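You operate a simulated robot arm through the tools that you are given. There is no shell and no other tool. Be economical: measure what you need, move in short steps, check, and stop when the job is done.

Carry out the task below with a simulated robot arm. There is one attempt and no reset: what you move stays moved.

JOB
Close the gap with the 170 mm pipe.
Fine: shut both clip flaps on it and slide both sleeves over its ends.

Only the result counts: the job must be done as asked and must still hold three seconds after the hand-in. Knocking over, shifting, dropping, spilling or breaking anything else fails it.

ROBOT AND FRAMES
A 7-joint arm with a two-finger gripper, hanging from a carriage that runs on a rail from [-464, 1368] to [461, -1360] (x, y) and turns from -372 to 316 degrees about z. Base frame: it is fixed where the carriage stands at the start and does not move with it; the origin is on the floor, on the carriage's upright axis, x ahead of it, y to its left, z up. Lengths are in mm, angles in degrees, forces in N, time in s.
With the tool pointing down near the work surface it reaches from about 100 to 540 mm from the robot's upright axis, wherever it stands. Its first joint turns from -166.0 to 166.0 degrees. Places, roughly: left clip flap [100, -100, 900]; left sleeve [100, -200, 900]; right clip flap [200, -100, 900]; right sleeve [300, -100, 900]. Payload 1.37 kg.
Tool frame: the origin (TCP) lies between the finger pads and is the grasp point; the fingertips stand 16 mm ahead of it; z points along the fingers, y is the line along which they close. The gripper opens to 92 mm. The gripper's body begins 74 mm behind the TCP.
Orientation is told as [roll, pitch, yaw] about the base's x, y, z axes, in that order, counted from this pose: with the fingers straight down and closing along the base's y, the tool's x points along the base's -x, its y along +y and its z along -z.

CONTROLS
- The arm moves only by the tool jog_arm. Its argument "series" is a list of rows, each a list of 3 entries, a list of its own where there are three numbers: the shift along the tool's x, y, z in units of 400 mm (1.0 is 400 mm), then the turn, a rotation vector about the tool's x, y, z in units of 180 degrees (1.0 is 180 degrees), then the gripper command, from -1 (fully open) to 1 (shut), values between in proportion. In form: [[[dx, dy, dz], [rx, ry, rz], hand], ...]. A call has 1 to 12 rows; each row is the pose to reach, as a shift and turn from the pose commanded when the call began, along the tool's axes at that moment. A call with a number of a shift or a turn outside -1 to 1 is refused whole. Each row takes 0.2 s and may step no farther than 50 mm and 8.6 degrees from the row before; otherwise, or with a gripper value out of range, the whole call is refused. Where a pose cannot be reached the arm comes as near as it can. A force on the tool above 40 N (or 10 N above the force at the start of the call, whichever is more), or a blocked arm, ends the call early, and 0.2 s more pass. The fingers move at their own pace and stop on an object; they squeeze with about 26 N. The grip force told is the motor's: it shows also when the fingers shut on nothing. Time passes only in rows, and 0.2 s behind the last, so rows that repeat a pose let the fingers close. The reply holds the time, the measured pose of the TCP, the force on the tool along the base axes, the opening and the grip force, in the units named above and with some noise, with the torque about the TCP (base axes, N m) and any sound that the robot's microphone picked up.
- Cameras (640 x 400 px; columns grow to the right, rows downward): "scene" is now at [255.9, -11.5, 1805.2]; the picture's right is [-0.22, -0.98, 0.00], its down [-0.91, 0.20, -0.36] and it looks along [0.35, -0.08, -0.93] (base axes); focal length 262 px, centre (320, 200). "wrist" rides on the gripper at [71, 19, -111] in the tool frame; the picture's right is [-0.26, 0.97, 0.00], its down [-0.78, -0.21, -0.59] and it looks along [-0.57, -0.15, 0.81] (tool axes); focal length 280 px, centre (320, 200). There is no depth. A picture from a camera that has moved, and an enlarged one, comes with that camera's place and axes in the base frame and with its lens.
- capture(camera): a new picture of that camera. The clock stands still meanwhile.
- move_column(by): slides the trunk up (or, below 0, down) by that many mm; the arm and the scene camera ride with it, the base frame stays. It gives what a move gives, with no picture.
- roll_base(legs): drives the robot by 1 to 6 legs, each [ahead, left, turn to the left] in mm, mm and degrees, along the robot's own axes; the way and the turn of a leg run together, so that a leg with both is an arc; at most 1500 mm and 180 degrees a leg. The arm and the cameras ride along, it lands a little off, and it stops where it bumps. It keeps to its track: a leg is cut to what the track allows. It gives what a move gives.
- aim_head(pan, tilt): turns the head with the scene camera to pan (to the left, within 155 degrees either way) and tilt (down, from -29 to 69), counted from straight ahead of the robot. It gives what a move gives.
- zoom(camera, box): a new picture of the part [left, top, right, bottom] of that camera's present view, enlarged. The clock stands still meanwhile.
- job_done(): hands the job in; it is judged then, once.

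Work in short steps. Places have to be worked out from the pictures, the camera data and where the tool is seen: move nearer, look again, correct. Check each grasp and each placing, and mend what went wrong. You have 120 turns and 82 pictures in all, those below and enlarged ones among them. Open the gripper and draw the arm clear of the work before you hand the job in, unless the task says otherwise; then end with one line.

The tools are called after "Call:" as name(argument=value, ...) on one line, values as JSON. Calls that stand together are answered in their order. jog_arm: Moves the arm, as the interface text tells. Its arguments: {"type":"object","properties":{"series":{"type":"array","items":{"type":"array"}}},"required":["series"]} The other tools are called the same way: move_column (by) slides the trunk up or down; roll_base (legs) drives the base; aim_head (pan, tilt) turns the head that bears the scene camera; capture (camera) takes a picture; zoom (camera, box) takes an enlarged picture of a part of a camera's view; job_done () hands the job in.

At the start:

```text
t: 0.0
position: [553.1, 228.9, 1330.0]
tool_rot: [0.0, 0.1, 0.0]
contact_force: [-0.1, -0.9, -0.4]
wrist_torque: [-0.03, -0.02, 0.01]
opening: 91.8
grasp_force: 0.1
trunk travel left (down, up): [-625.0, 35.0]
robot x, y, heading: [2.0, -6.2, -0.1]
head pan, tilt: [-12.7, 68.8]
```

scene: 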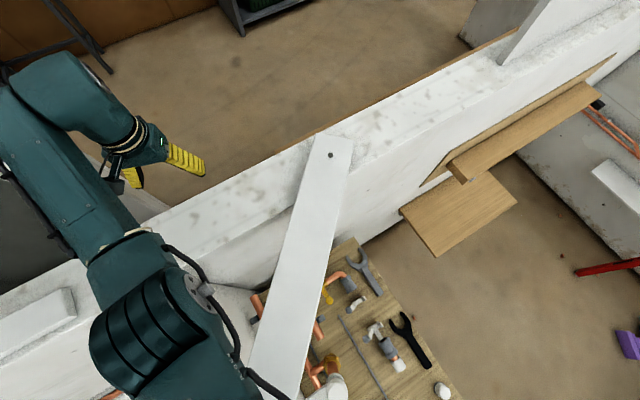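
wrist: 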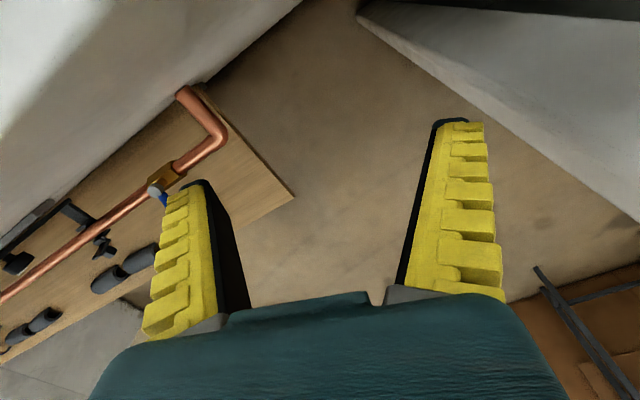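

The bench with tools is at the bottom of the scene view, and a board with a pipe shows in the wrist view. I enlarge the bench area first.

Call:
zoom(camera="scene", box=[230, 220, 470, 400])

Call:
zoom(camera="wrist", box=[0, 60, 300, 360])

```text
2.22 times, centred on (350, 310) of scene
camera zoom: at [255.9, -11.5, 1805.2], right [-0.22, -0.98, 0.0], down [-0.91, 0.2, -0.36], along [0.35, -0.08, -0.93], focal length 583 px, centre (253, -44)
```

zoom: 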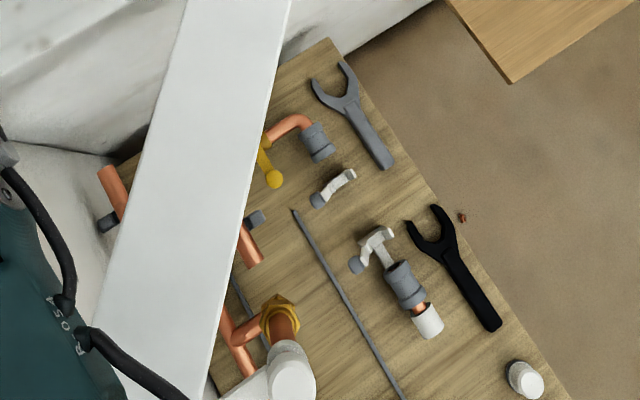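

```text
1.33 times, centred on (150, 210) of wrist
camera zoom: at [481.2, 249.7, 1441.2], right [0.26, 0.97, 0.0], down [0.78, -0.21, 0.59], along [0.57, -0.15, -0.81], focal length 374 px, centre (547, 187)
```

zoom: 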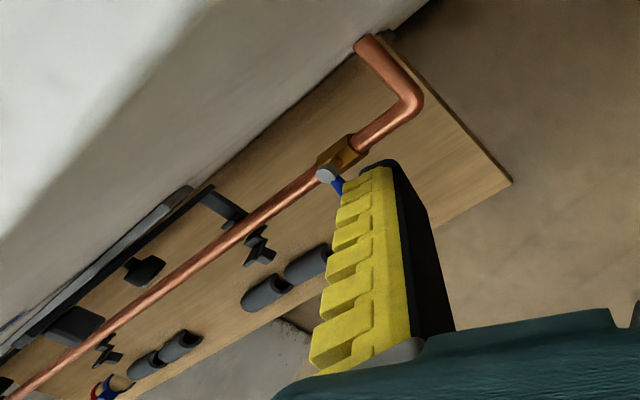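

The fitting lies on the bench roughly from [290,-120] to [80,-190] with both levers and sleeves visible; loose pipes lie partly under a white plank. I turn the head for another viewpoint.

Call:
aim_head(pan=-90, tilt=69)

Call:
capture(camera="scene")

```text
t: 1.5
position: [553.0, 229.7, 1331.3]
tool_rot: [0.0, 0.0, 0.0]
contact_force: [0.2, 0.2, -0.2]
wrist_torque: [-0.03, -0.02, 0.03]
opening: 92.0
grasp_force: 0.1
trunk travel left (down, up): [-625.0, 35.0]
robot x, y, heading: [-0.2, -3.5, -0.2]
head pan, tilt: [-90.0, 68.8]
```

```text
77 pictures are left
camera scene: at [201.4, -55.2, 1805.2], right [-1.0, 0.0, 0.0], down [0.0, 0.93, -0.36], along [0.0, -0.36, -0.93], focal length 262 px, centre (320, 200)
```

scene: 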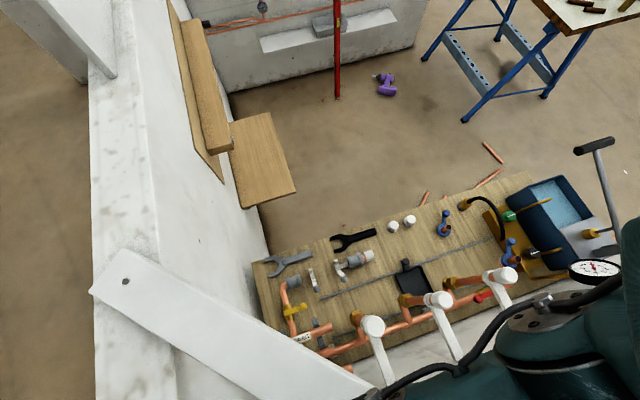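

This view is better. I enlarge the fitting and the area by the plank.

Call:
zoom(camera="scene", box=[240, 210, 440, 390])

Call:
zoom(camera="scene", box=[480, 0, 640, 100])

```text
2.22 times, centred on (340, 300) of scene
camera zoom: at [201.4, -55.2, 1805.2], right [-1.0, 0.0, 0.0], down [0.0, 0.93, -0.36], along [0.0, -0.36, -0.93], focal length 583 px, centre (276, -22)
```

zoom: 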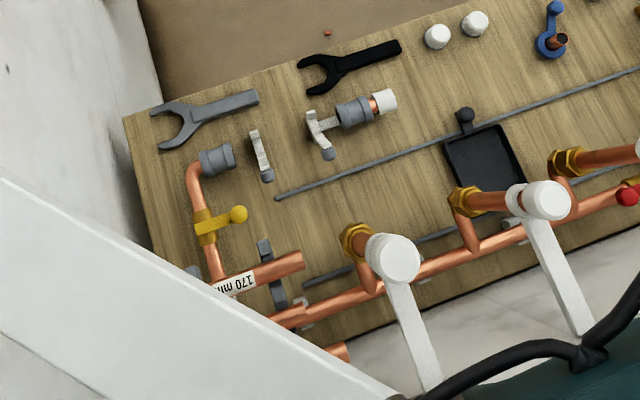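

```text
4.00 times, centred on (560, 50) of scene
camera zoom: at [201.4, -55.2, 1805.2], right [-1.0, 0.0, 0.0], down [0.0, 0.93, -0.36], along [0.0, -0.36, -0.93], focal length 1049 px, centre (-640, 800)
```

zoom: 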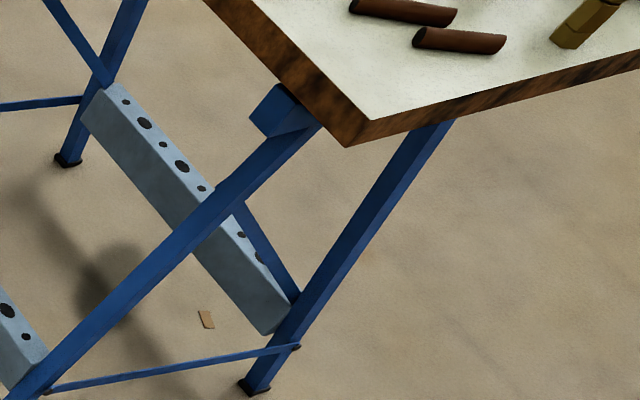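

The labelled "170 mm" pipe lies around [250,45,900] below the plank (plank at z≈1400). The best approach is from the open side, so I first raise the arm over the wall and draw it in.

Call:
jog_arm(series=[[[0, 0, -0.12], [0, 0, 0], -1], [[0, 0, -0.24], [0, 0, 0], -1], [[0, 0, -0.36], [0, 0, 0], -1], [[0, 0, -0.45], [0, 0, 0], -1], [[0.1, -0.06, -0.45], [0, 0, 0], -1], [[0.2, -0.12, -0.45], [0, 0, 0], -1], [[0.3, -0.18, -0.45], [0, 0, 0], -1], [[0.4, -0.24, -0.45], [0, 0, 0], -1], [[0.5, -0.3, -0.45], [0, 0, 0], -1]])

```text
t: 3.5
position: [446.5, 155.4, 1408.3]
tool_rot: [0.1, -0.4, 0.0]
contact_force: [0.7, 0.9, -0.2]
wrist_torque: [-0.02, 0.02, 0.0]
opening: 91.7
grasp_force: 0.1
out of reach, approached as far as the arm can: row 4, 5, 6, 7, 8, 9
trunk travel left (down, up): [-625.0, 35.0]
robot x, y, heading: [-2.0, -4.0, 0.1]
head pan, tilt: [-90.0, 68.8]
```

The arm is at its upper limit, now near the wall top; I raise the trunk and check with the wrist camera.

Call:
move_column(by=35)

Call:
capture(camera="wrist")

Call:
aim_head(pan=0, tilt=60)

Call:
capture(camera="scene")

```text
t: 4.3
position: [445.6, 156.1, 1441.8]
tool_rot: [0.1, -0.3, -0.1]
contact_force: [1.1, -0.3, -0.7]
wrist_torque: [0.0, 0.01, 0.02]
opening: 91.8
grasp_force: 0.1
trunk travel left (down, up): [-660.0, 0.0]
robot x, y, heading: [-2.9, -2.3, -0.1]
head pan, tilt: [-90.0, 68.8]
```

```text
74 pictures are left
camera wrist: at [373.9, 175.3, 1551.6], right [0.26, 0.97, 0.0], down [0.78, -0.21, 0.59], along [0.57, -0.15, -0.81], focal length 280 px, centre (320, 200)
```

wrist: 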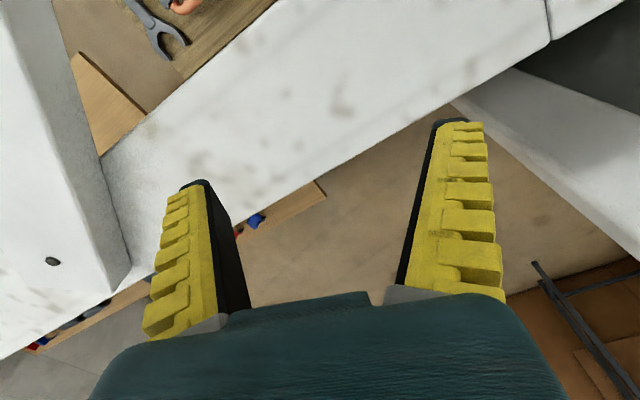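

```text
t: 5.9
position: [446.1, 157.0, 1441.7]
tool_rot: [0.1, -0.4, 0.0]
contact_force: [-0.4, -0.1, 0.7]
wrist_torque: [0.0, -0.01, 0.03]
opening: 91.7
grasp_force: 0.1
trunk travel left (down, up): [-660.0, 0.0]
robot x, y, heading: [-2.6, -1.3, -0.0]
head pan, tilt: [0.0, 60.0]
```

```text
73 pictures are left
camera scene: at [268.0, 0.7, 1849.6], right [0.0, -1.0, 0.0], down [-0.87, 0.0, -0.5], along [0.5, 0.0, -0.87], focal length 262 px, centre (320, 200)
```

scene: 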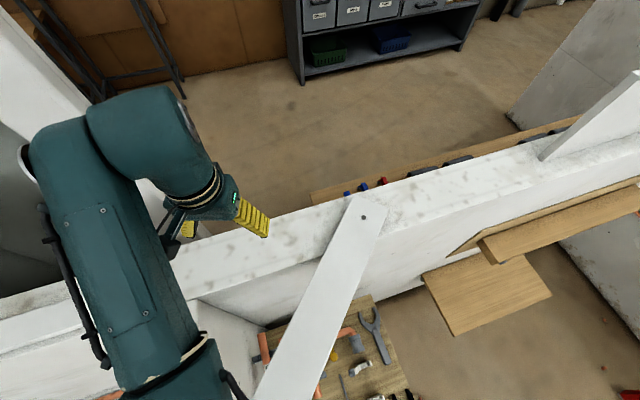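

Plank top is at z≈1400 and the fingertips are at ≈1426, clear. I now draw the arm in over the wall.

Call:
jog_arm(series=[[[0.1, 0.0, -0.03], [0, 0, 0], -1], [[0.2, -0.05, -0.03], [0, 0, 0], -1], [[0.3, -0.1, -0.03], [0, 0, 0], -1], [[0.4, -0.15, -0.03], [0, 0, 0], -1]])

```text
t: 7.0
position: [393.6, 138.8, 1371.1]
tool_rot: [1.7, -4.2, 0.4]
contact_force: [1.8, 2.1, 6.1]
wrist_torque: [-0.31, -0.09, 0.13]
opening: 92.3
grasp_force: 0.1
out of reach, approached as far as the arm can: row 1, 2, 3, 4
trunk travel left (down, up): [-660.0, 0.0]
robot x, y, heading: [-0.3, -0.7, -0.1]
head pan, tilt: [0.0, 60.0]
stopped in row 4: the force on the tool passed its limit at 65 N (the readings are from after the stop); the commanded pose is now the measured one
```

The arm sank onto the wall top (z≈1355) because the height limit falls closer in. I go back out and up, then tilt the fingers outward to gain clearance.

Call:
jog_arm(series=[[[-0.03, 0.01, -0.09], [0, 0, 0], -1], [[-0.1, 0.03, -0.16], [0, 0, 0], -1], [[-0.16, 0.045, -0.2], [0, -0.04, 0], -1], [[-0.22, 0.06, -0.2], [0, -0.085, 0], -1], [[-0.28, 0.08, -0.21], [0, -0.13, 0], -1], [[-0.33, 0.1, -0.24], [0, -0.175, 0], -1], [[-0.38, 0.12, -0.28], [0, -0.22, 0], -1], [[-0.43, 0.13, -0.32], [0, -0.265, 0], -1], [[-0.47, 0.14, -0.38], [0, -0.31, 0], -1], [[-0.47, 0.14, -0.44], [0, -0.355, 0], -1]])

Call:
capture(camera="scene")

```text
t: 9.2
position: [566.9, 190.9, 1559.2]
tool_rot: [4.3, -68.0, -3.7]
contact_force: [-0.3, 1.0, -0.1]
wrist_torque: [0.01, -0.01, -0.01]
opening: 91.9
grasp_force: 0.1
out of reach, approached as far as the arm can: row 1, 2
trunk travel left (down, up): [-660.0, 0.0]
robot x, y, heading: [-0.6, 2.1, 0.0]
head pan, tilt: [0.0, 60.0]
```

```text
72 pictures are left
camera scene: at [268.0, 0.8, 1849.6], right [0.0, -1.0, 0.0], down [-0.87, 0.0, -0.5], along [0.5, 0.0, -0.87], focal length 262 px, centre (320, 200)
```

scene: 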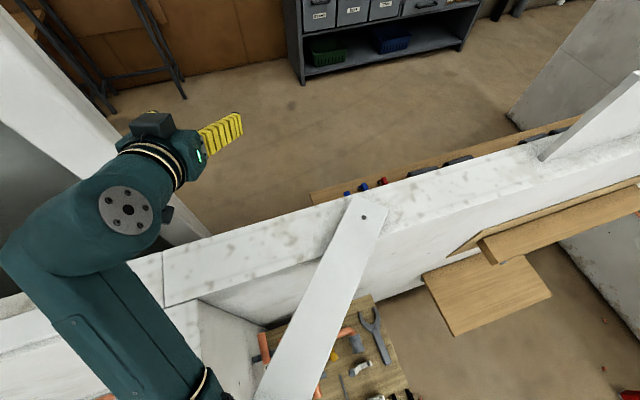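

Fingers now point outward at z≈1559, well above wall and plank. I retract 200 mm horizontally.

Call:
jog_arm(series=[[[0.046, 0, -0.116], [0, 0, 0], -1], [[0.092, 0, -0.232], [0, 0, 0], -1], [[0.138, 0, -0.348], [0, 0, 0], -1], [[0.184, 0, -0.464], [0, 0, 0], -1]])

```text
t: 10.2
position: [380.9, 156.1, 1670.1]
tool_rot: [47.2, -71.6, -45.4]
contact_force: [-0.2, -0.8, 0.8]
wrist_torque: [-0.02, -0.05, -0.02]
opening: 91.8
grasp_force: 0.1
trunk travel left (down, up): [-660.0, 0.0]
robot x, y, heading: [-0.9, -3.1, -0.2]
head pan, tilt: [0.0, 60.0]
stopped in row 4: the arm was blocked; the commanded pose is now the measured one
```

Enough retracted. I drive the carriage along the rail to the open side of the bench and then turn to face it.

Call:
roll_base(legs=[[190, -560, 0], [0, 0, 109]])

Call:
aim_head(pan=0, tilt=60)

Call:
capture(camera="scene")

```text
t: 18.1
position: [-76.2, -264.4, 1654.4]
tool_rot: [41.0, -71.4, 68.9]
contact_force: [-0.3, -0.5, 0.5]
wrist_torque: [-0.03, 0.03, -0.01]
opening: 91.9
grasp_force: 0.0
trunk travel left (down, up): [-660.0, 0.0]
robot x, y, heading: [192.9, -576.7, 108.1]
head pan, tilt: [0.0, 60.0]
```

```text
t: 18.7
position: [-76.3, -264.7, 1655.3]
tool_rot: [41.1, -71.3, 68.8]
contact_force: [0.2, 0.2, 0.4]
wrist_torque: [0.04, -0.02, 0.01]
opening: 91.8
grasp_force: 0.0
trunk travel left (down, up): [-660.0, 0.0]
robot x, y, heading: [196.8, -573.9, 108.3]
head pan, tilt: [0.0, 60.0]
```

```text
71 pictures are left
camera scene: at [113.5, -318.9, 1849.6], right [0.95, 0.31, 0.0], down [0.27, -0.82, -0.5], along [-0.15, 0.48, -0.87], focal length 262 px, centre (320, 200)
```

scene: 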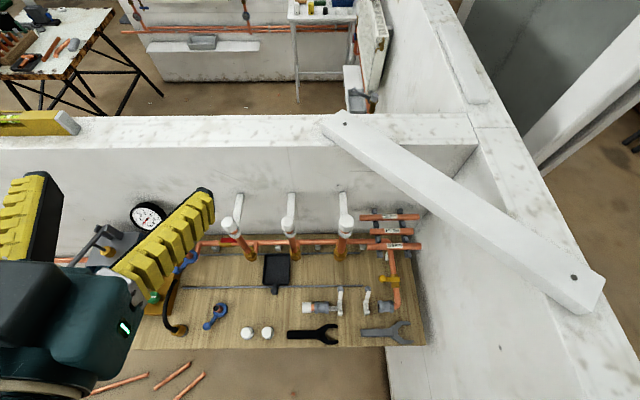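

Now there is a clear view of the whole bench. I enlarge the rack with the pipes and the fitting.

Call:
zoom(camera="scene", box=[280, 190, 440, 350])

Call:
aim_head(pan=0, tilt=69)

Call:
move_column(by=-200)

Call:
zoom(camera="scene", box=[270, 120, 470, 300])

```text
2.50 times, centred on (360, 270) of scene
camera zoom: at [113.5, -318.9, 1849.6], right [0.95, 0.31, 0.0], down [0.27, -0.82, -0.5], along [-0.15, 0.48, -0.87], focal length 656 px, centre (220, 25)
```

zoom: 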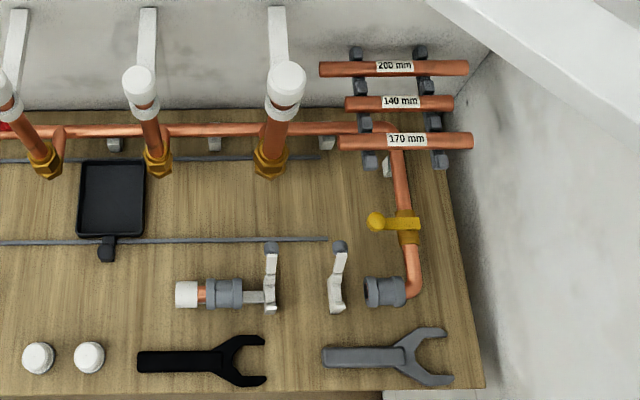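

```text
t: 19.4
position: [-77.6, -264.5, 1653.9]
tool_rot: [41.1, -71.3, 68.8]
contact_force: [-0.2, 0.2, 0.2]
wrist_torque: [-0.01, -0.03, -0.03]
opening: 91.7
grasp_force: 0.0
trunk travel left (down, up): [-660.0, 0.0]
robot x, y, heading: [195.3, -571.7, 107.8]
head pan, tilt: [0.0, 68.8]
```

```text
t: 21.6
position: [-76.9, -264.5, 1455.5]
tool_rot: [41.1, -71.3, 68.9]
contact_force: [0.3, 0.7, 0.4]
wrist_torque: [-0.01, 0.0, -0.01]
opening: 91.7
grasp_force: 0.0
trunk travel left (down, up): [-460.0, 200.0]
robot x, y, heading: [196.6, -576.5, 108.1]
head pan, tilt: [0.0, 68.8]
```

```text
2.22 times, centred on (370, 210) of scene
camera zoom: at [116.9, -329.1, 1640.3], right [0.95, 0.31, 0.0], down [0.29, -0.89, -0.36], along [-0.11, 0.34, -0.93], focal length 583 px, centre (209, 178)
```

zoom: 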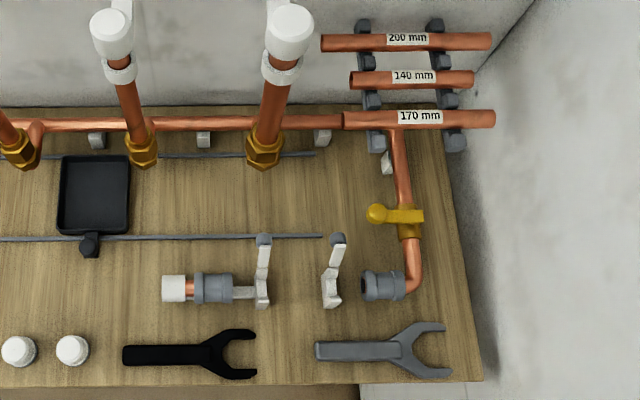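

All three pipes lie on a wall rack at z≈1055; the 170 mm one is the front one, centre ≈ (right 244, forward −50 in robot-aligned axes), i.e. base ≈[247,28,1053]. The fitting line is at z≈840. I turn the gripper by 90° about its pointing axis so that it will close across the pipe, shifting right meanwhile.

Call:
jog_arm(series=[[[0, -0.05, 0], [0, 0, 0.045], -1], [[0, -0.1, 0], [0, 0, 0.09], -1], [[0, -0.15, 0], [0, 0, 0.135], -1], [[0, -0.2, 0], [0, 0, 0.18], -1], [[0, -0.25, 0], [0, 0, 0.225], -1], [[0, -0.3, 0], [0, 0, 0.27], -1], [[0, -0.35, 0], [0, 0, 0.315], -1], [[0, -0.4, 0], [0, 0, 0.36], -1], [[0, -0.45, 0], [0, 0, 0.405], -1], [[0, -0.5, 0], [0, 0, 0.45], -1]])

```text
t: 23.8
position: [110.3, -202.0, 1411.0]
tool_rot: [76.0, 3.7, 20.6]
contact_force: [-0.1, 0.5, -0.7]
wrist_torque: [-0.02, 0.02, 0.03]
opening: 92.1
grasp_force: 0.1
trunk travel left (down, up): [-460.0, 200.0]
robot x, y, heading: [193.5, -575.0, 108.5]
head pan, tilt: [0.0, 68.8]
```

The tool now closes in the vertical plane across the pipe line. I tilt it down to ≈45°, draw back and right.

Call:
jog_arm(series=[[[-0.07, 0, -0.07], [0.043, 0, 0], -0.2], [[-0.14, 0, -0.14], [0.086, 0, 0], -0.2], [[-0.21, 0, -0.21], [0.13, 0, 0], -0.2], [[-0.28, 0, -0.28], [0.172, 0, 0], -0.2]])

Call:
roll_base(legs=[[150, 0, 0]])

Call:
capture(camera="wrist")

Call:
capture(camera="scene")

```text
t: 24.8
position: [233.8, -225.9, 1333.6]
tool_rot: [46.1, 3.2, 20.4]
contact_force: [0.4, 0.4, 0.2]
wrist_torque: [-0.05, -0.01, 0.03]
opening: 58.1
grasp_force: 2.1
out of reach, approached as far as the arm can: row 3, 4
trunk travel left (down, up): [-460.0, 200.0]
robot x, y, heading: [196.8, -572.6, 108.1]
head pan, tilt: [0.0, 68.8]
```

```text
t: 26.2
position: [183.2, -79.8, 1333.6]
tool_rot: [46.1, 3.3, 20.5]
contact_force: [0.5, -0.2, 0.9]
wrist_torque: [-0.02, 0.02, 0.01]
opening: 57.9
grasp_force: 1.9
trunk travel left (down, up): [-460.0, 200.0]
robot x, y, heading: [146.0, -426.2, 108.1]
head pan, tilt: [0.0, 68.8]
```

```text
68 pictures are left
camera wrist: at [145.3, -165.0, 1427.7], right [0.05, 0.73, 0.68], down [0.94, -0.26, 0.21], along [0.33, 0.63, -0.7], focal length 280 px, centre (320, 200)
```

wrist: 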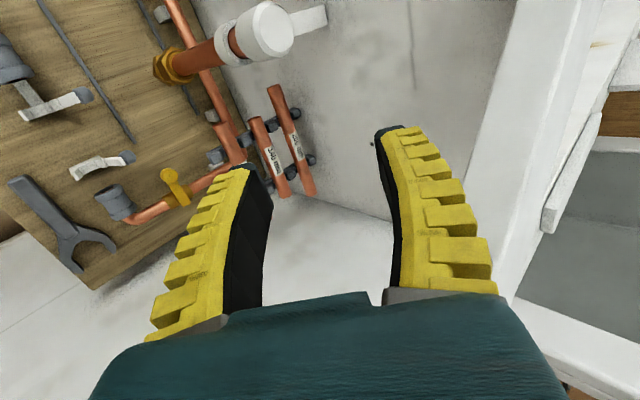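

```text
67 pictures are left
camera scene: at [67.2, -184.1, 1640.2], right [0.95, 0.31, 0.0], down [0.29, -0.89, -0.36], along [-0.11, 0.34, -0.93], focal length 262 px, centre (320, 200)
```

scene: 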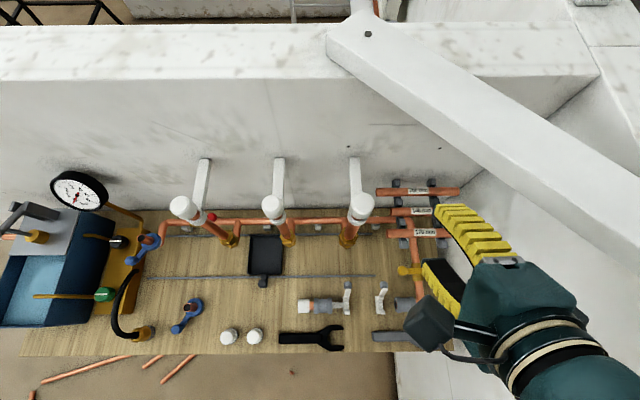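

The forearm swings out to the right; I check its clearance to the right wall before lowering.

Call:
aim_head(pan=-70, tilt=60)

Call:
capture(camera="scene")

```text
t: 27.6
position: [184.9, -80.7, 1332.1]
tool_rot: [46.1, 3.2, 20.5]
contact_force: [-0.2, -0.2, -0.4]
wrist_torque: [0.02, 0.02, 0.0]
opening: 58.0
grasp_force: 2.1
trunk travel left (down, up): [-460.0, 200.0]
robot x, y, heading: [148.2, -428.1, 108.4]
head pan, tilt: [-70.0, 60.0]
```

```text
66 pictures are left
camera scene: at [137.0, -196.0, 1649.6], right [0.62, -0.79, 0.0], down [-0.68, -0.53, -0.5], along [0.39, 0.31, -0.87], focal length 262 px, centre (320, 200)
```

scene: 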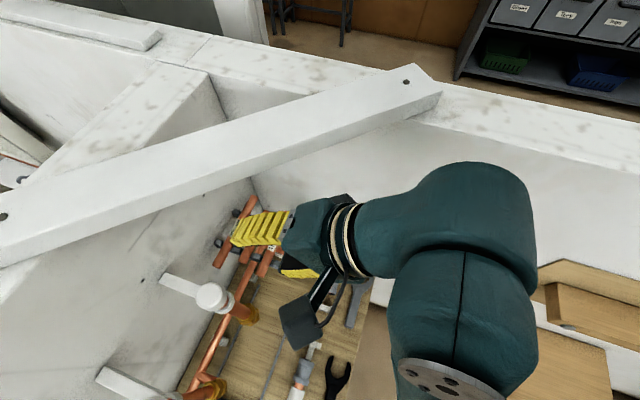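

The elbow sits well clear of the wall (about 380 right). I lower the trunk 210 mm so that the tool comes to the height of the rack, then look.

Call:
move_column(by=-210)

Call:
capture(camera="wrist")

Call:
capture(camera="scene")

```text
t: 29.8
position: [183.4, -80.3, 1123.3]
tool_rot: [46.1, 3.2, 20.4]
contact_force: [0.0, 0.2, 0.3]
wrist_torque: [-0.03, 0.0, -0.03]
opening: 58.2
grasp_force: 2.1
trunk travel left (down, up): [-250.0, 410.0]
robot x, y, heading: [146.7, -429.0, 108.1]
head pan, tilt: [-70.0, 60.0]
```

```text
65 pictures are left
camera wrist: at [145.3, -164.9, 1217.8], right [0.05, 0.73, 0.68], down [0.94, -0.26, 0.21], along [0.33, 0.63, -0.7], focal length 280 px, centre (320, 200)
```

wrist: 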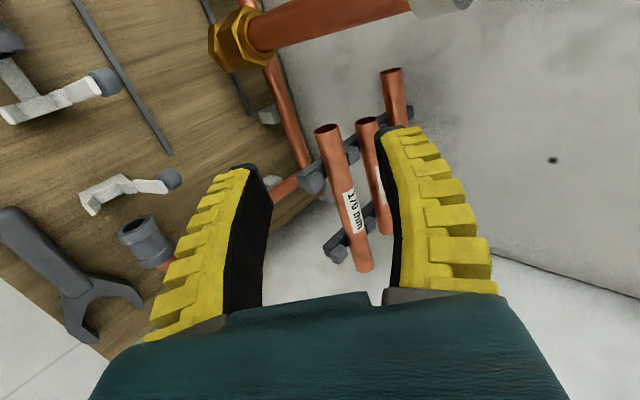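

```text
64 pictures are left
camera scene: at [137.0, -196.1, 1439.7], right [0.62, -0.79, 0.0], down [-0.68, -0.53, -0.5], along [0.39, 0.31, -0.87], focal length 262 px, centre (320, 200)
```

scene: 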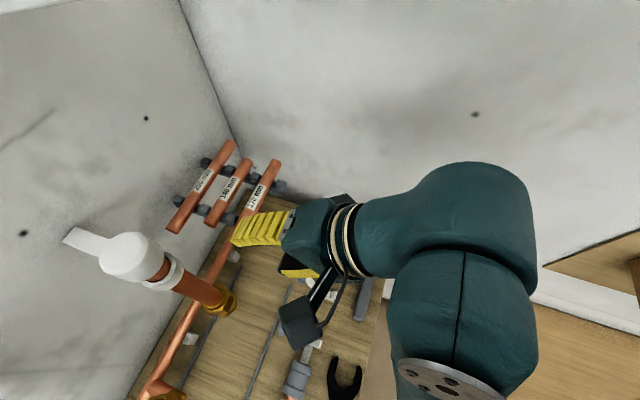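

From the wrist view, the 170 mm pipe's ends work out to ≈[330,57] and [167,9], centre ≈[248,31,1045]. I move to 80 mm short of it along the tool axis, squaring the tool and narrowing the fingers to ~42 mm.

Call:
jog_arm(series=[[[-0.08, 0.004, 0.023], [0, -0.008, 0], 0.1], [[-0.16, 0.008, 0.046], [0, -0.016, 0], 0.1], [[-0.2425, 0.0125, 0.069], [0, -0.0243, 0], 0.1], [[-0.2425, 0.0125, 0.069], [0, -0.0243, 0], 0.1]])

Call:
capture(camera="wrist")

```text
t: 30.8
position: [265.6, -27.0, 1103.5]
tool_rot: [46.1, 0.1, 17.3]
contact_force: [0.5, -0.2, -0.4]
wrist_torque: [-0.04, 0.0, 0.0]
opening: 44.8
grasp_force: 1.9
trunk travel left (down, up): [-250.0, 410.0]
robot x, y, heading: [144.7, -430.9, 108.1]
head pan, tilt: [-70.0, 60.0]
```

```text
63 pictures are left
camera wrist: at [217.4, -110.9, 1193.6], right [0.05, 0.72, 0.69], down [0.92, -0.31, 0.25], along [0.4, 0.62, -0.67], focal length 280 px, centre (320, 200)
```

wrist: 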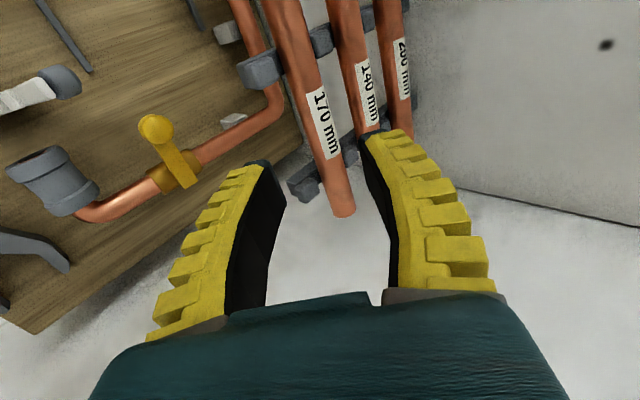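

The label triangulates to [246,24,1054], on the tool axis ~75–80 mm ahead. I advance 78 mm with the fingers a bit narrower.

Call:
jog_arm(series=[[[0, 0, 0.05], [0, 0, 0], 0.25], [[0, 0, 0.1], [0, 0, 0], 0.25], [[0, 0, 0.15], [0, 0, 0], 0.25], [[0, 0, 0.195], [0, 0, 0], 0.25]])

Call:
capture(camera="wrist")

```text
t: 31.8
position: [248.8, 26.6, 1049.0]
tool_rot: [46.0, 0.1, 17.4]
contact_force: [0.1, -0.1, 0.3]
wrist_torque: [0.02, -0.02, -0.01]
opening: 38.2
grasp_force: 2.5
trunk travel left (down, up): [-250.0, 410.0]
robot x, y, heading: [144.4, -426.8, 107.9]
head pan, tilt: [-70.0, 60.0]
```

```text
62 pictures are left
camera wrist: at [200.3, -56.0, 1139.0], right [0.05, 0.72, 0.69], down [0.92, -0.31, 0.25], along [0.4, 0.62, -0.67], focal length 280 px, centre (320, 200)
```

wrist: 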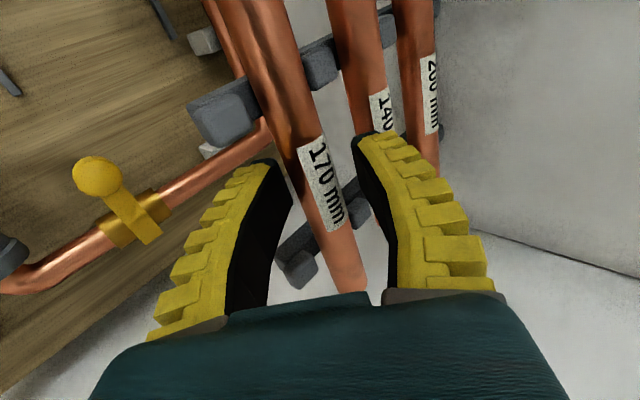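

The label sits exactly at the grasp point between the pads. I close the gripper.

Call:
jog_arm(series=[[[0, 0, 0], [0, 0, 0], 0.6], [[0, 0, 0], [0, 0, 0], 1], [[0, 0, 0], [0, 0, 0], 1], [[0, 0, 0], [0, 0, 0], 1]])

```text
t: 32.8
position: [248.6, 27.8, 1049.1]
tool_rot: [46.1, 0.1, 17.3]
contact_force: [-0.7, -3.9, 8.4]
wrist_torque: [0.05, -0.11, 0.07]
opening: 10.1
grasp_force: 25.8
trunk travel left (down, up): [-250.0, 410.0]
robot x, y, heading: [141.1, -432.1, 108.2]
head pan, tilt: [-70.0, 60.0]
```

Opening is only 10 mm, less than I expect for the pipe; I check.

Call:
capture(camera="wrist")

```text
61 pictures are left
camera wrist: at [200.5, -56.2, 1139.9], right [0.05, 0.72, 0.7], down [0.92, -0.31, 0.25], along [0.4, 0.62, -0.67], focal length 280 px, centre (320, 200)
```

wrist: 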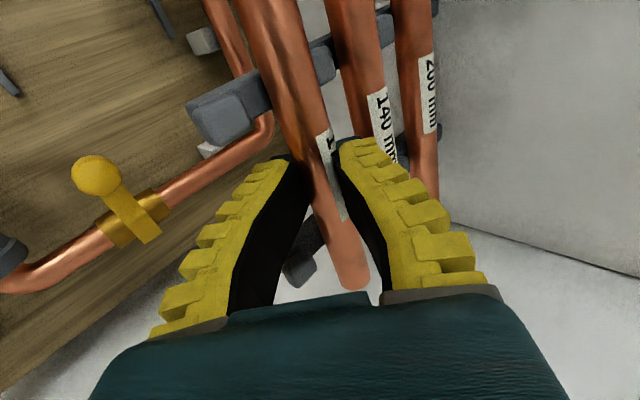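

The pads shut on the near side of the pipe only, so the axis lies ~25 mm deeper. I reopen, advance 25 mm and close again.

Call:
jog_arm(series=[[[0, 0, 0], [0, 0, 0], 0.25], [[0, 0, 0], [0, 0, 0], 0.25], [[0, 0, 0.03], [0, 0, 0], 0.25], [[0, 0, 0.06], [0, 0, 0], 0.25], [[0, 0, 0.06], [0, 0, 0], 0.8], [[0, 0, 0.06], [0, 0, 0], 1], [[0, 0, 0.06], [0, 0, 0], 1], [[0, 0, 0.06], [0, 0, 0], 1]])

Call:
capture(camera="wrist")

```text
t: 34.6
position: [244.1, 45.5, 1031.0]
tool_rot: [46.0, 0.2, 17.4]
contact_force: [-0.1, -0.3, -0.2]
wrist_torque: [-0.02, -0.01, -0.02]
opening: 6.1
grasp_force: 26.1
trunk travel left (down, up): [-250.0, 410.0]
robot x, y, heading: [148.0, -426.1, 108.0]
head pan, tilt: [-70.0, 60.0]
```

```text
60 pictures are left
camera wrist: at [195.6, -38.2, 1122.2], right [0.05, 0.72, 0.69], down [0.92, -0.31, 0.25], along [0.4, 0.62, -0.67], focal length 280 px, centre (320, 200)
```

wrist: 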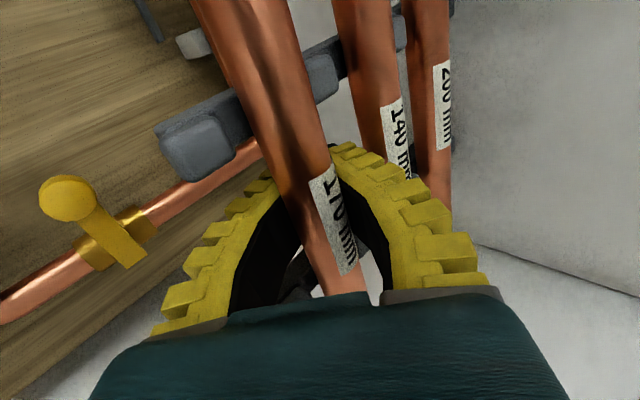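

The fingers are compliant and wrap round the pipe; the pipe now sits ~15 mm too deep. I reopen, back off 14 mm and regrip with the pipe at the TCP.

Call:
jog_arm(series=[[[0, 0, 0], [0, 0, 0], 0.25], [[0, 0, 0], [0, 0, 0], 0.25], [[0, 0, -0.02], [0, 0, 0], 0.25], [[0, 0, -0.035], [0, 0, 0], 0.25], [[0, 0, -0.035], [0, 0, 0], 0.8], [[0, 0, -0.035], [0, 0, 0], 1], [[0, 0, -0.035], [0, 0, 0], 1], [[0, 0, -0.035], [0, 0, 0], 1]])

Call:
capture(camera="wrist")

```text
t: 36.4
position: [246.5, 34.7, 1041.1]
tool_rot: [46.0, 0.2, 17.2]
contact_force: [-0.1, 0.3, -0.5]
wrist_torque: [0.02, -0.02, 0.01]
opening: 6.1
grasp_force: 26.0
trunk travel left (down, up): [-250.0, 410.0]
robot x, y, heading: [147.6, -431.9, 107.9]
head pan, tilt: [-70.0, 60.0]
```

```text
59 pictures are left
camera wrist: at [198.6, -48.3, 1132.0], right [0.05, 0.72, 0.69], down [0.92, -0.31, 0.25], along [0.4, 0.62, -0.67], focal length 280 px, centre (320, 200)
```

wrist: 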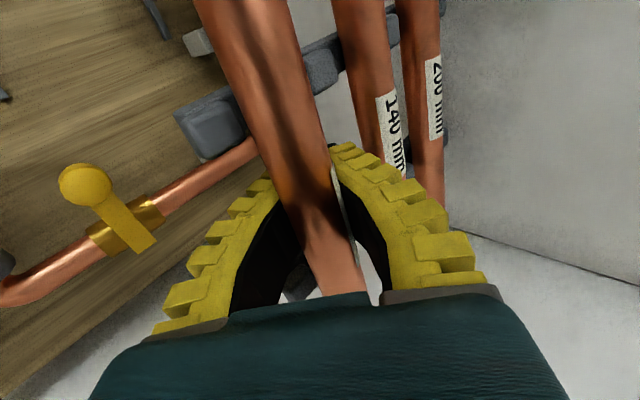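

The pipe has rolled into the fingers' nest and seems held. I lift 40 mm straight up and check.

Call:
jog_arm(series=[[[0, 0.018, -0.0174], [0, 0, 0], 1], [[0, 0.036, -0.0347], [0, 0, 0], 1], [[0, 0.072, -0.0694], [0, 0, 0], 1], [[0, 0.108, -0.1041], [0, 0, 0], 1]])

Call:
capture(camera="wrist")

Call:
capture(camera="scene")

```text
t: 37.4
position: [245.5, 34.2, 1102.1]
tool_rot: [46.0, 0.2, 17.3]
contact_force: [0.3, -0.5, -0.9]
wrist_torque: [0.03, 0.04, -0.01]
opening: 6.4
grasp_force: 26.2
trunk travel left (down, up): [-250.0, 410.0]
robot x, y, heading: [144.9, -428.3, 108.2]
head pan, tilt: [-70.0, 60.0]
```

```text
58 pictures are left
camera wrist: at [198.4, -49.3, 1192.1], right [0.05, 0.72, 0.69], down [0.92, -0.31, 0.25], along [0.4, 0.62, -0.67], focal length 280 px, centre (320, 200)
```

wrist: 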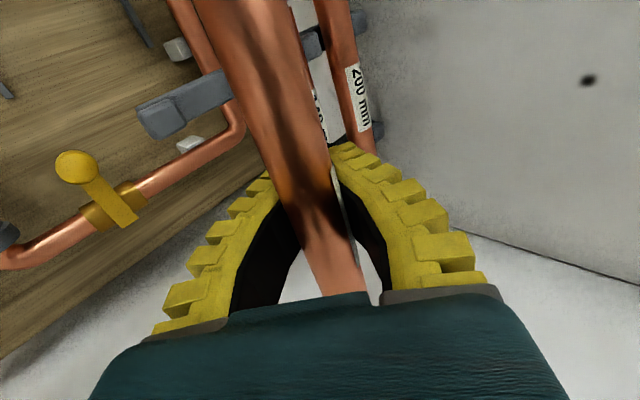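

```text
57 pictures are left
camera scene: at [137.0, -196.1, 1439.6], right [0.62, -0.79, 0.0], down [-0.68, -0.53, -0.5], along [0.39, 0.31, -0.87], focal length 262 px, centre (320, 200)
```

scene: 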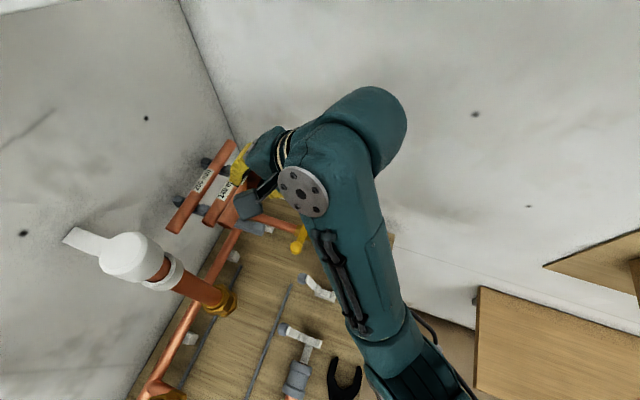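

The pipe is firmly lifted. I pull it straight back toward the robot ~170 mm, clear of rack and uprights.

Call:
jog_arm(series=[[[0, -0.074, -0.077], [0, 0, 0], 1], [[0, -0.148, -0.153], [0, 0, 0], 1], [[0, -0.222, -0.23], [0, 0, 0], 1], [[0, -0.295, -0.306], [0, 0, 0], 1]])

Call:
aim_head(pan=0, tilt=69)

Call:
capture(camera="scene")

```text
t: 38.4
position: [295.4, -120.1, 1092.0]
tool_rot: [46.4, -0.1, 17.3]
contact_force: [0.5, 0.0, -1.2]
wrist_torque: [0.01, 0.01, 0.01]
opening: 6.0
grasp_force: 25.8
out of reach, approached as far as the arm can: row 4
trunk travel left (down, up): [-250.0, 410.0]
robot x, y, heading: [150.5, -430.4, 108.1]
head pan, tilt: [-70.0, 60.0]
```

```text
t: 39.8
position: [294.5, -119.6, 1092.2]
tool_rot: [46.2, 0.1, 17.3]
contact_force: [-0.5, 0.3, -1.5]
wrist_torque: [0.04, -0.02, -0.01]
opening: 6.0
grasp_force: 25.6
trunk travel left (down, up): [-250.0, 410.0]
robot x, y, heading: [142.3, -425.6, 108.1]
head pan, tilt: [0.0, 68.8]
```

```text
56 pictures are left
camera scene: at [67.2, -184.0, 1430.2], right [0.95, 0.31, 0.0], down [0.29, -0.89, -0.36], along [-0.11, 0.34, -0.93], focal length 262 px, centre (320, 200)
```

scene: 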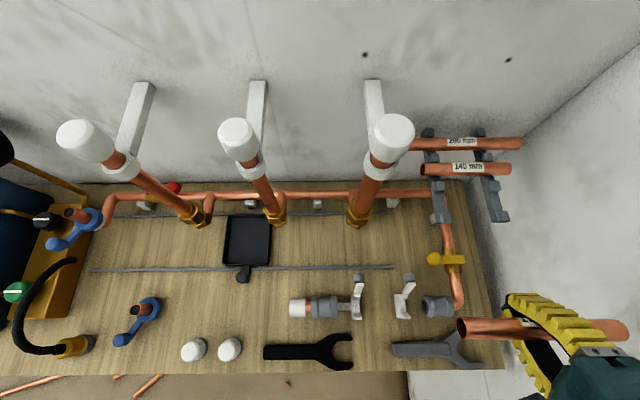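

The pipe is held at its middle and level. I enlarge the fitting, now unobstructed.

Call:
zoom(camera="scene", box=[270, 240, 480, 370])

```text
3.05 times, centred on (375, 305) of scene
camera zoom: at [67.2, -184.0, 1430.2], right [0.95, 0.31, 0.0], down [0.29, -0.89, -0.36], along [-0.11, 0.34, -0.93], focal length 799 px, centre (152, -120)
```

zoom: 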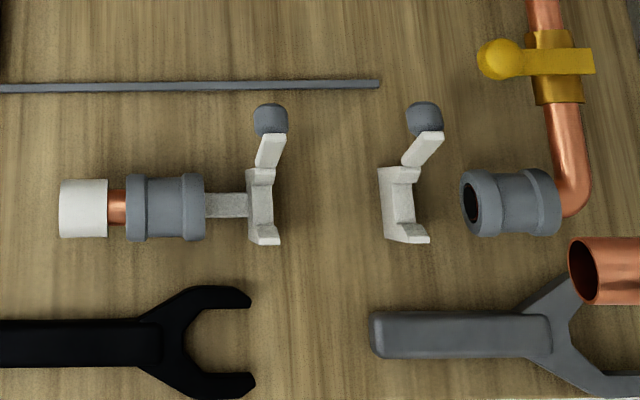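

I judge the fitting line to be centred near [182,-155], z≈870, direction yaw ≈19°. I bring the pipe to a hover at z≈960 above it, tilting the tool nearer to vertical (roll≈20).

Call:
jog_arm(series=[[[0.059, -0.048, 0.046], [0.029, 0.0014, -0.0014], 1], [[0.118, -0.095, 0.092], [0.058, 0.0028, -0.0027], 1], [[0.177, -0.143, 0.137], [0.087, 0.0043, -0.0041], 1], [[0.237, -0.19, 0.183], [0.116, 0.0057, -0.0054], 1], [[0.296, -0.238, 0.229], [0.1456, 0.0071, -0.0068], 1]])

Call:
capture(camera="scene")

Call:
capture(camera="wrist")

```text
t: 41.0
position: [182.5, -156.6, 960.6]
tool_rot: [19.8, 0.5, 19.1]
contact_force: [0.1, -0.7, -1.0]
wrist_torque: [0.03, -0.01, 0.05]
opening: 6.1
grasp_force: 26.2
trunk travel left (down, up): [-250.0, 410.0]
robot x, y, heading: [144.5, -425.0, 108.1]
head pan, tilt: [0.0, 68.8]
```

```text
54 pictures are left
camera scene: at [67.2, -184.1, 1430.3], right [0.95, 0.31, 0.0], down [0.29, -0.89, -0.36], along [-0.11, 0.34, -0.93], focal length 262 px, centre (320, 200)
```

scene: 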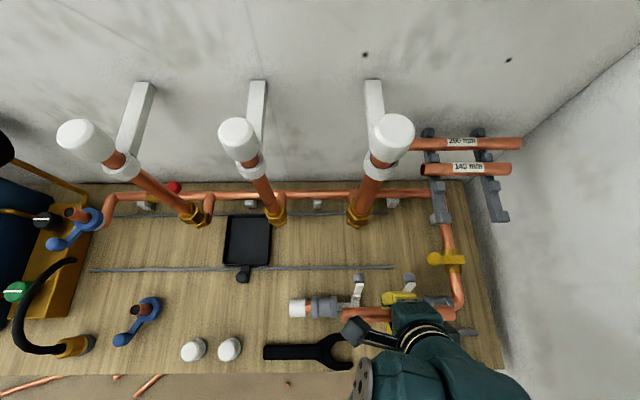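

```text
53 pictures are left
camera wrist: at [122.3, -196.7, 1071.2], right [-0.05, 0.94, 0.32], down [0.87, -0.12, 0.48], along [0.49, 0.3, -0.82], focal length 280 px, centre (320, 200)
```

wrist: 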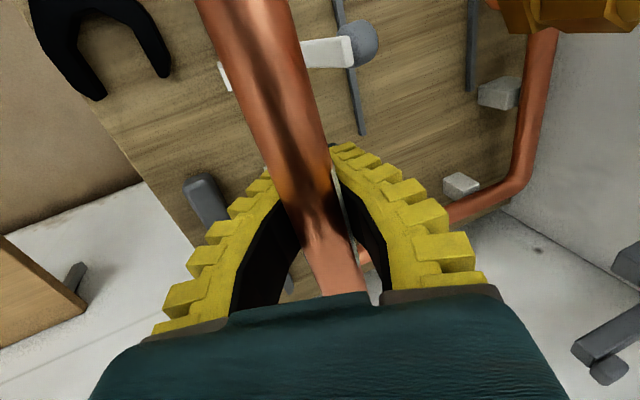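

I enlarge the region to compare the pipe's left end with the sleeves.

Call:
zoom(camera="scene", box=[280, 250, 480, 350])

Call:
aim_head(pan=-80, tilt=69)

Call:
capture(camera="scene")

```text
3.20 times, centred on (380, 300) of scene
camera zoom: at [67.2, -184.1, 1430.3], right [0.95, 0.31, 0.0], down [0.29, -0.89, -0.36], along [-0.11, 0.34, -0.93], focal length 839 px, centre (128, -120)
```

zoom: 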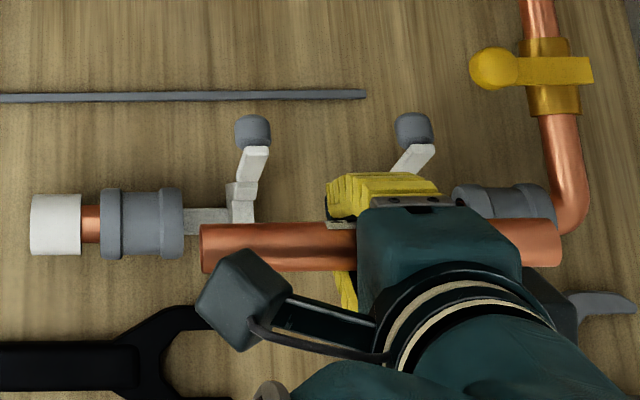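

```text
t: 42.6
position: [183.1, -157.3, 960.2]
tool_rot: [19.9, 0.6, 18.9]
contact_force: [-0.1, -0.1, -1.4]
wrist_torque: [0.02, -0.01, -0.01]
opening: 6.0
grasp_force: 25.5
trunk travel left (down, up): [-250.0, 410.0]
robot x, y, heading: [144.6, -428.7, 108.1]
head pan, tilt: [-80.0, 68.8]
```

```text
51 pictures are left
camera scene: at [133.8, -210.9, 1430.2], right [0.47, -0.88, 0.0], down [-0.82, -0.44, -0.36], along [0.32, 0.17, -0.93], focal length 262 px, centre (320, 200)
```

scene: 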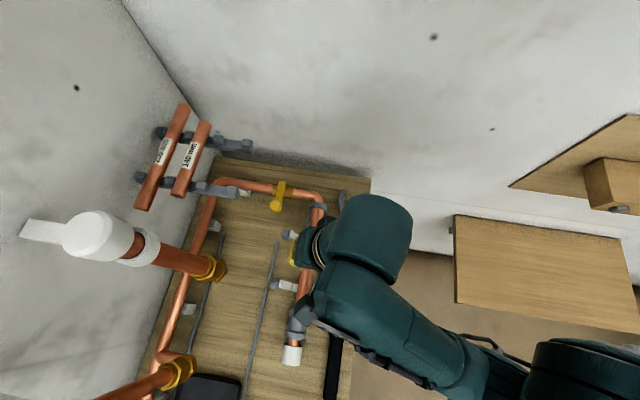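

The scene size shows the pipe sits ~30 mm behind the TCP (bowed fingers drew it in), so the fingertips would reach the bench (z≈840) before the pipe seats (axis ≈870). I'll return it to the rack and regrip nearer the tips. First back to the earlier waypoint.

Call:
jog_arm(series=[[[-0.059, 0.022, -0.062], [-0.029, -0.0014, 0.0014], 1], [[-0.117, 0.044, -0.124], [-0.058, -0.0028, 0.0027], 1], [[-0.176, 0.066, -0.187], [-0.087, -0.0043, 0.0041], 1], [[-0.234, 0.088, -0.249], [-0.116, -0.0057, 0.0054], 1], [[-0.293, 0.11, -0.311], [-0.1456, -0.0071, 0.0068], 1]])

```text
t: 43.8
position: [295.3, -117.7, 1090.9]
tool_rot: [46.2, 0.0, 17.3]
contact_force: [-0.5, -0.6, -1.9]
wrist_torque: [0.02, 0.03, 0.02]
opening: 6.0
grasp_force: 26.0
trunk travel left (down, up): [-250.0, 410.0]
robot x, y, heading: [145.4, -426.0, 107.9]
head pan, tilt: [-80.0, 68.8]
```

Now over the rack and down to the pose where it was lifted.

Call:
jog_arm(series=[[[0.001, 0.071, 0.0705], [0, 0, 0], 1], [[0.002, 0.142, 0.141], [0, 0, 0], 1], [[0.003, 0.213, 0.211], [0, 0, 0], 1], [[0.003, 0.284, 0.282], [0, 0, 0], 1], [[0.003, 0.25, 0.315], [0, 0, 0], 1], [[0.003, 0.216, 0.347], [0, 0, 0], 1], [[0.003, 0.196, 0.367], [0, 0, 0], 1], [[0.003, 0.189, 0.374], [0, 0, 0], 1]])

Call:
zoom(camera="scene", box=[110, 80, 330, 230])

```text
t: 45.6
position: [243.0, 33.8, 1042.8]
tool_rot: [46.0, 0.2, 17.3]
contact_force: [-0.2, 0.3, -0.7]
wrist_torque: [-0.01, 0.01, 0.01]
opening: 6.0
grasp_force: 25.8
trunk travel left (down, up): [-250.0, 410.0]
robot x, y, heading: [148.5, -430.7, 108.0]
head pan, tilt: [-80.0, 68.8]
```

```text
2.67 times, centred on (220, 155) of scene
camera zoom: at [133.8, -210.9, 1430.2], right [0.47, -0.88, 0.0], down [-0.82, -0.44, -0.36], along [0.32, 0.17, -0.93], focal length 699 px, centre (587, 320)
```

zoom: 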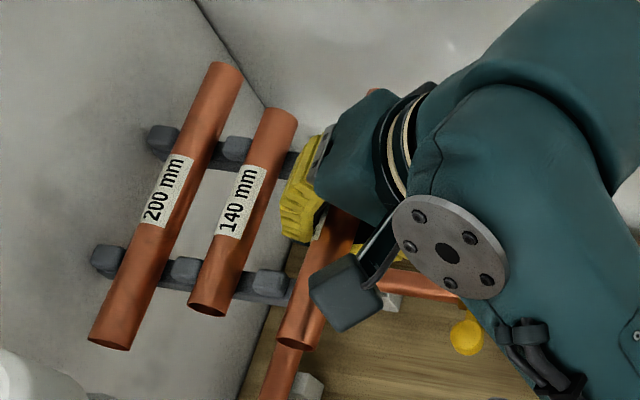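

It is over its slot; I lower gently until it rests (watching the force).

Call:
jog_arm(series=[[[0, -0.005, 0.005], [0, 0, 0], 1], [[0, -0.009, 0.009], [0, 0, 0], 1]])

```text
t: 46.2
position: [245.3, 35.4, 1036.3]
tool_rot: [46.1, 0.1, 17.3]
contact_force: [-0.4, -0.7, -0.9]
wrist_torque: [0.01, 0.01, 0.0]
opening: 6.1
grasp_force: 26.3
trunk travel left (down, up): [-250.0, 410.0]
robot x, y, heading: [144.4, -428.8, 108.2]
head pan, tilt: [-80.0, 68.8]
```

No contact yet. The pull-in shifted the pipe forward of its slot; I look with the wrist camera.

Call:
capture(camera="wrist")

Call:
aim_head(pan=-20, tilt=50)

Call:
zoom(camera="scene", box=[300, 120, 540, 290])

```text
49 pictures are left
camera wrist: at [196.8, -49.3, 1126.7], right [0.05, 0.72, 0.69], down [0.92, -0.31, 0.25], along [0.4, 0.62, -0.67], focal length 280 px, centre (320, 200)
```

wrist: 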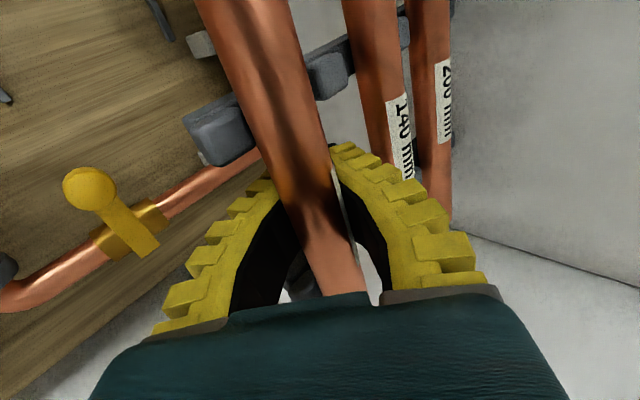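

```text
t: 47.5
position: [244.5, 34.8, 1036.3]
tool_rot: [46.0, 0.2, 17.3]
contact_force: [0.3, -0.1, -1.3]
wrist_torque: [0.01, 0.05, 0.0]
opening: 6.1
grasp_force: 25.6
trunk travel left (down, up): [-250.0, 410.0]
robot x, y, heading: [146.1, -427.6, 107.9]
head pan, tilt: [-20.0, 50.0]
```

```text
2.35 times, centred on (420, 205) of scene
camera zoom: at [87.2, -160.3, 1452.2], right [1.0, -0.03, 0.0], down [-0.03, -0.77, -0.64], along [0.02, 0.64, -0.77], focal length 617 px, centre (85, 188)
```

zoom: 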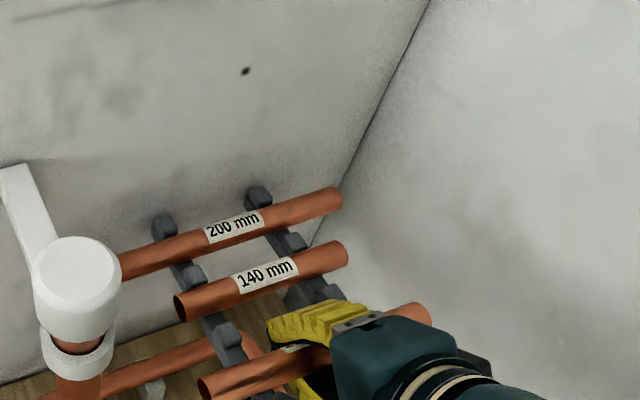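

Triangulation puts the held pipe at [248,15,1069] and its slot at ≈[247,33,1048]. I move 18 mm forward, then down until contact.

Call:
jog_arm(series=[[[0, 0.015, 0.016], [0, 0, 0], 1], [[0, 0.031, 0.0325], [0, 0, 0], 1], [[0, 0.013, 0.05], [0, 0, 0], 1], [[0, 0.0, 0.0625], [0, 0, 0], 1]])

Call:
zoom(camera="scene", box=[300, 120, 540, 290])

```text
t: 48.5
position: [240.3, 49.6, 1018.5]
tool_rot: [46.1, 0.1, 17.4]
contact_force: [0.3, -0.5, 0.7]
wrist_torque: [0.01, 0.03, 0.0]
opening: 0.0
grasp_force: 25.9
trunk travel left (down, up): [-250.0, 410.0]
robot x, y, heading: [151.5, -427.9, 108.2]
head pan, tilt: [-20.0, 50.0]
```

```text
2.35 times, centred on (420, 205) of scene
camera zoom: at [87.1, -160.2, 1452.2], right [1.0, -0.03, 0.0], down [-0.03, -0.77, -0.64], along [0.02, 0.64, -0.77], focal length 617 px, centre (85, 188)
```

zoom: 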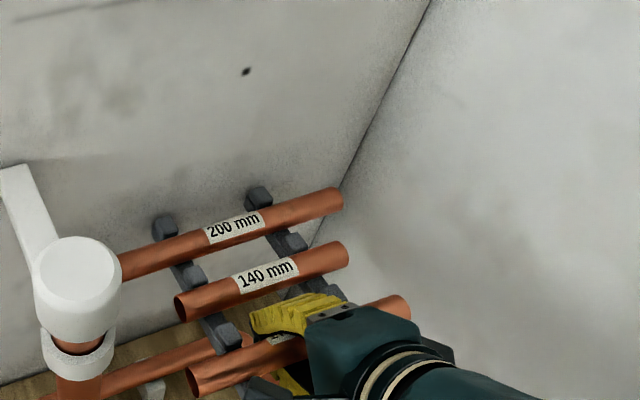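

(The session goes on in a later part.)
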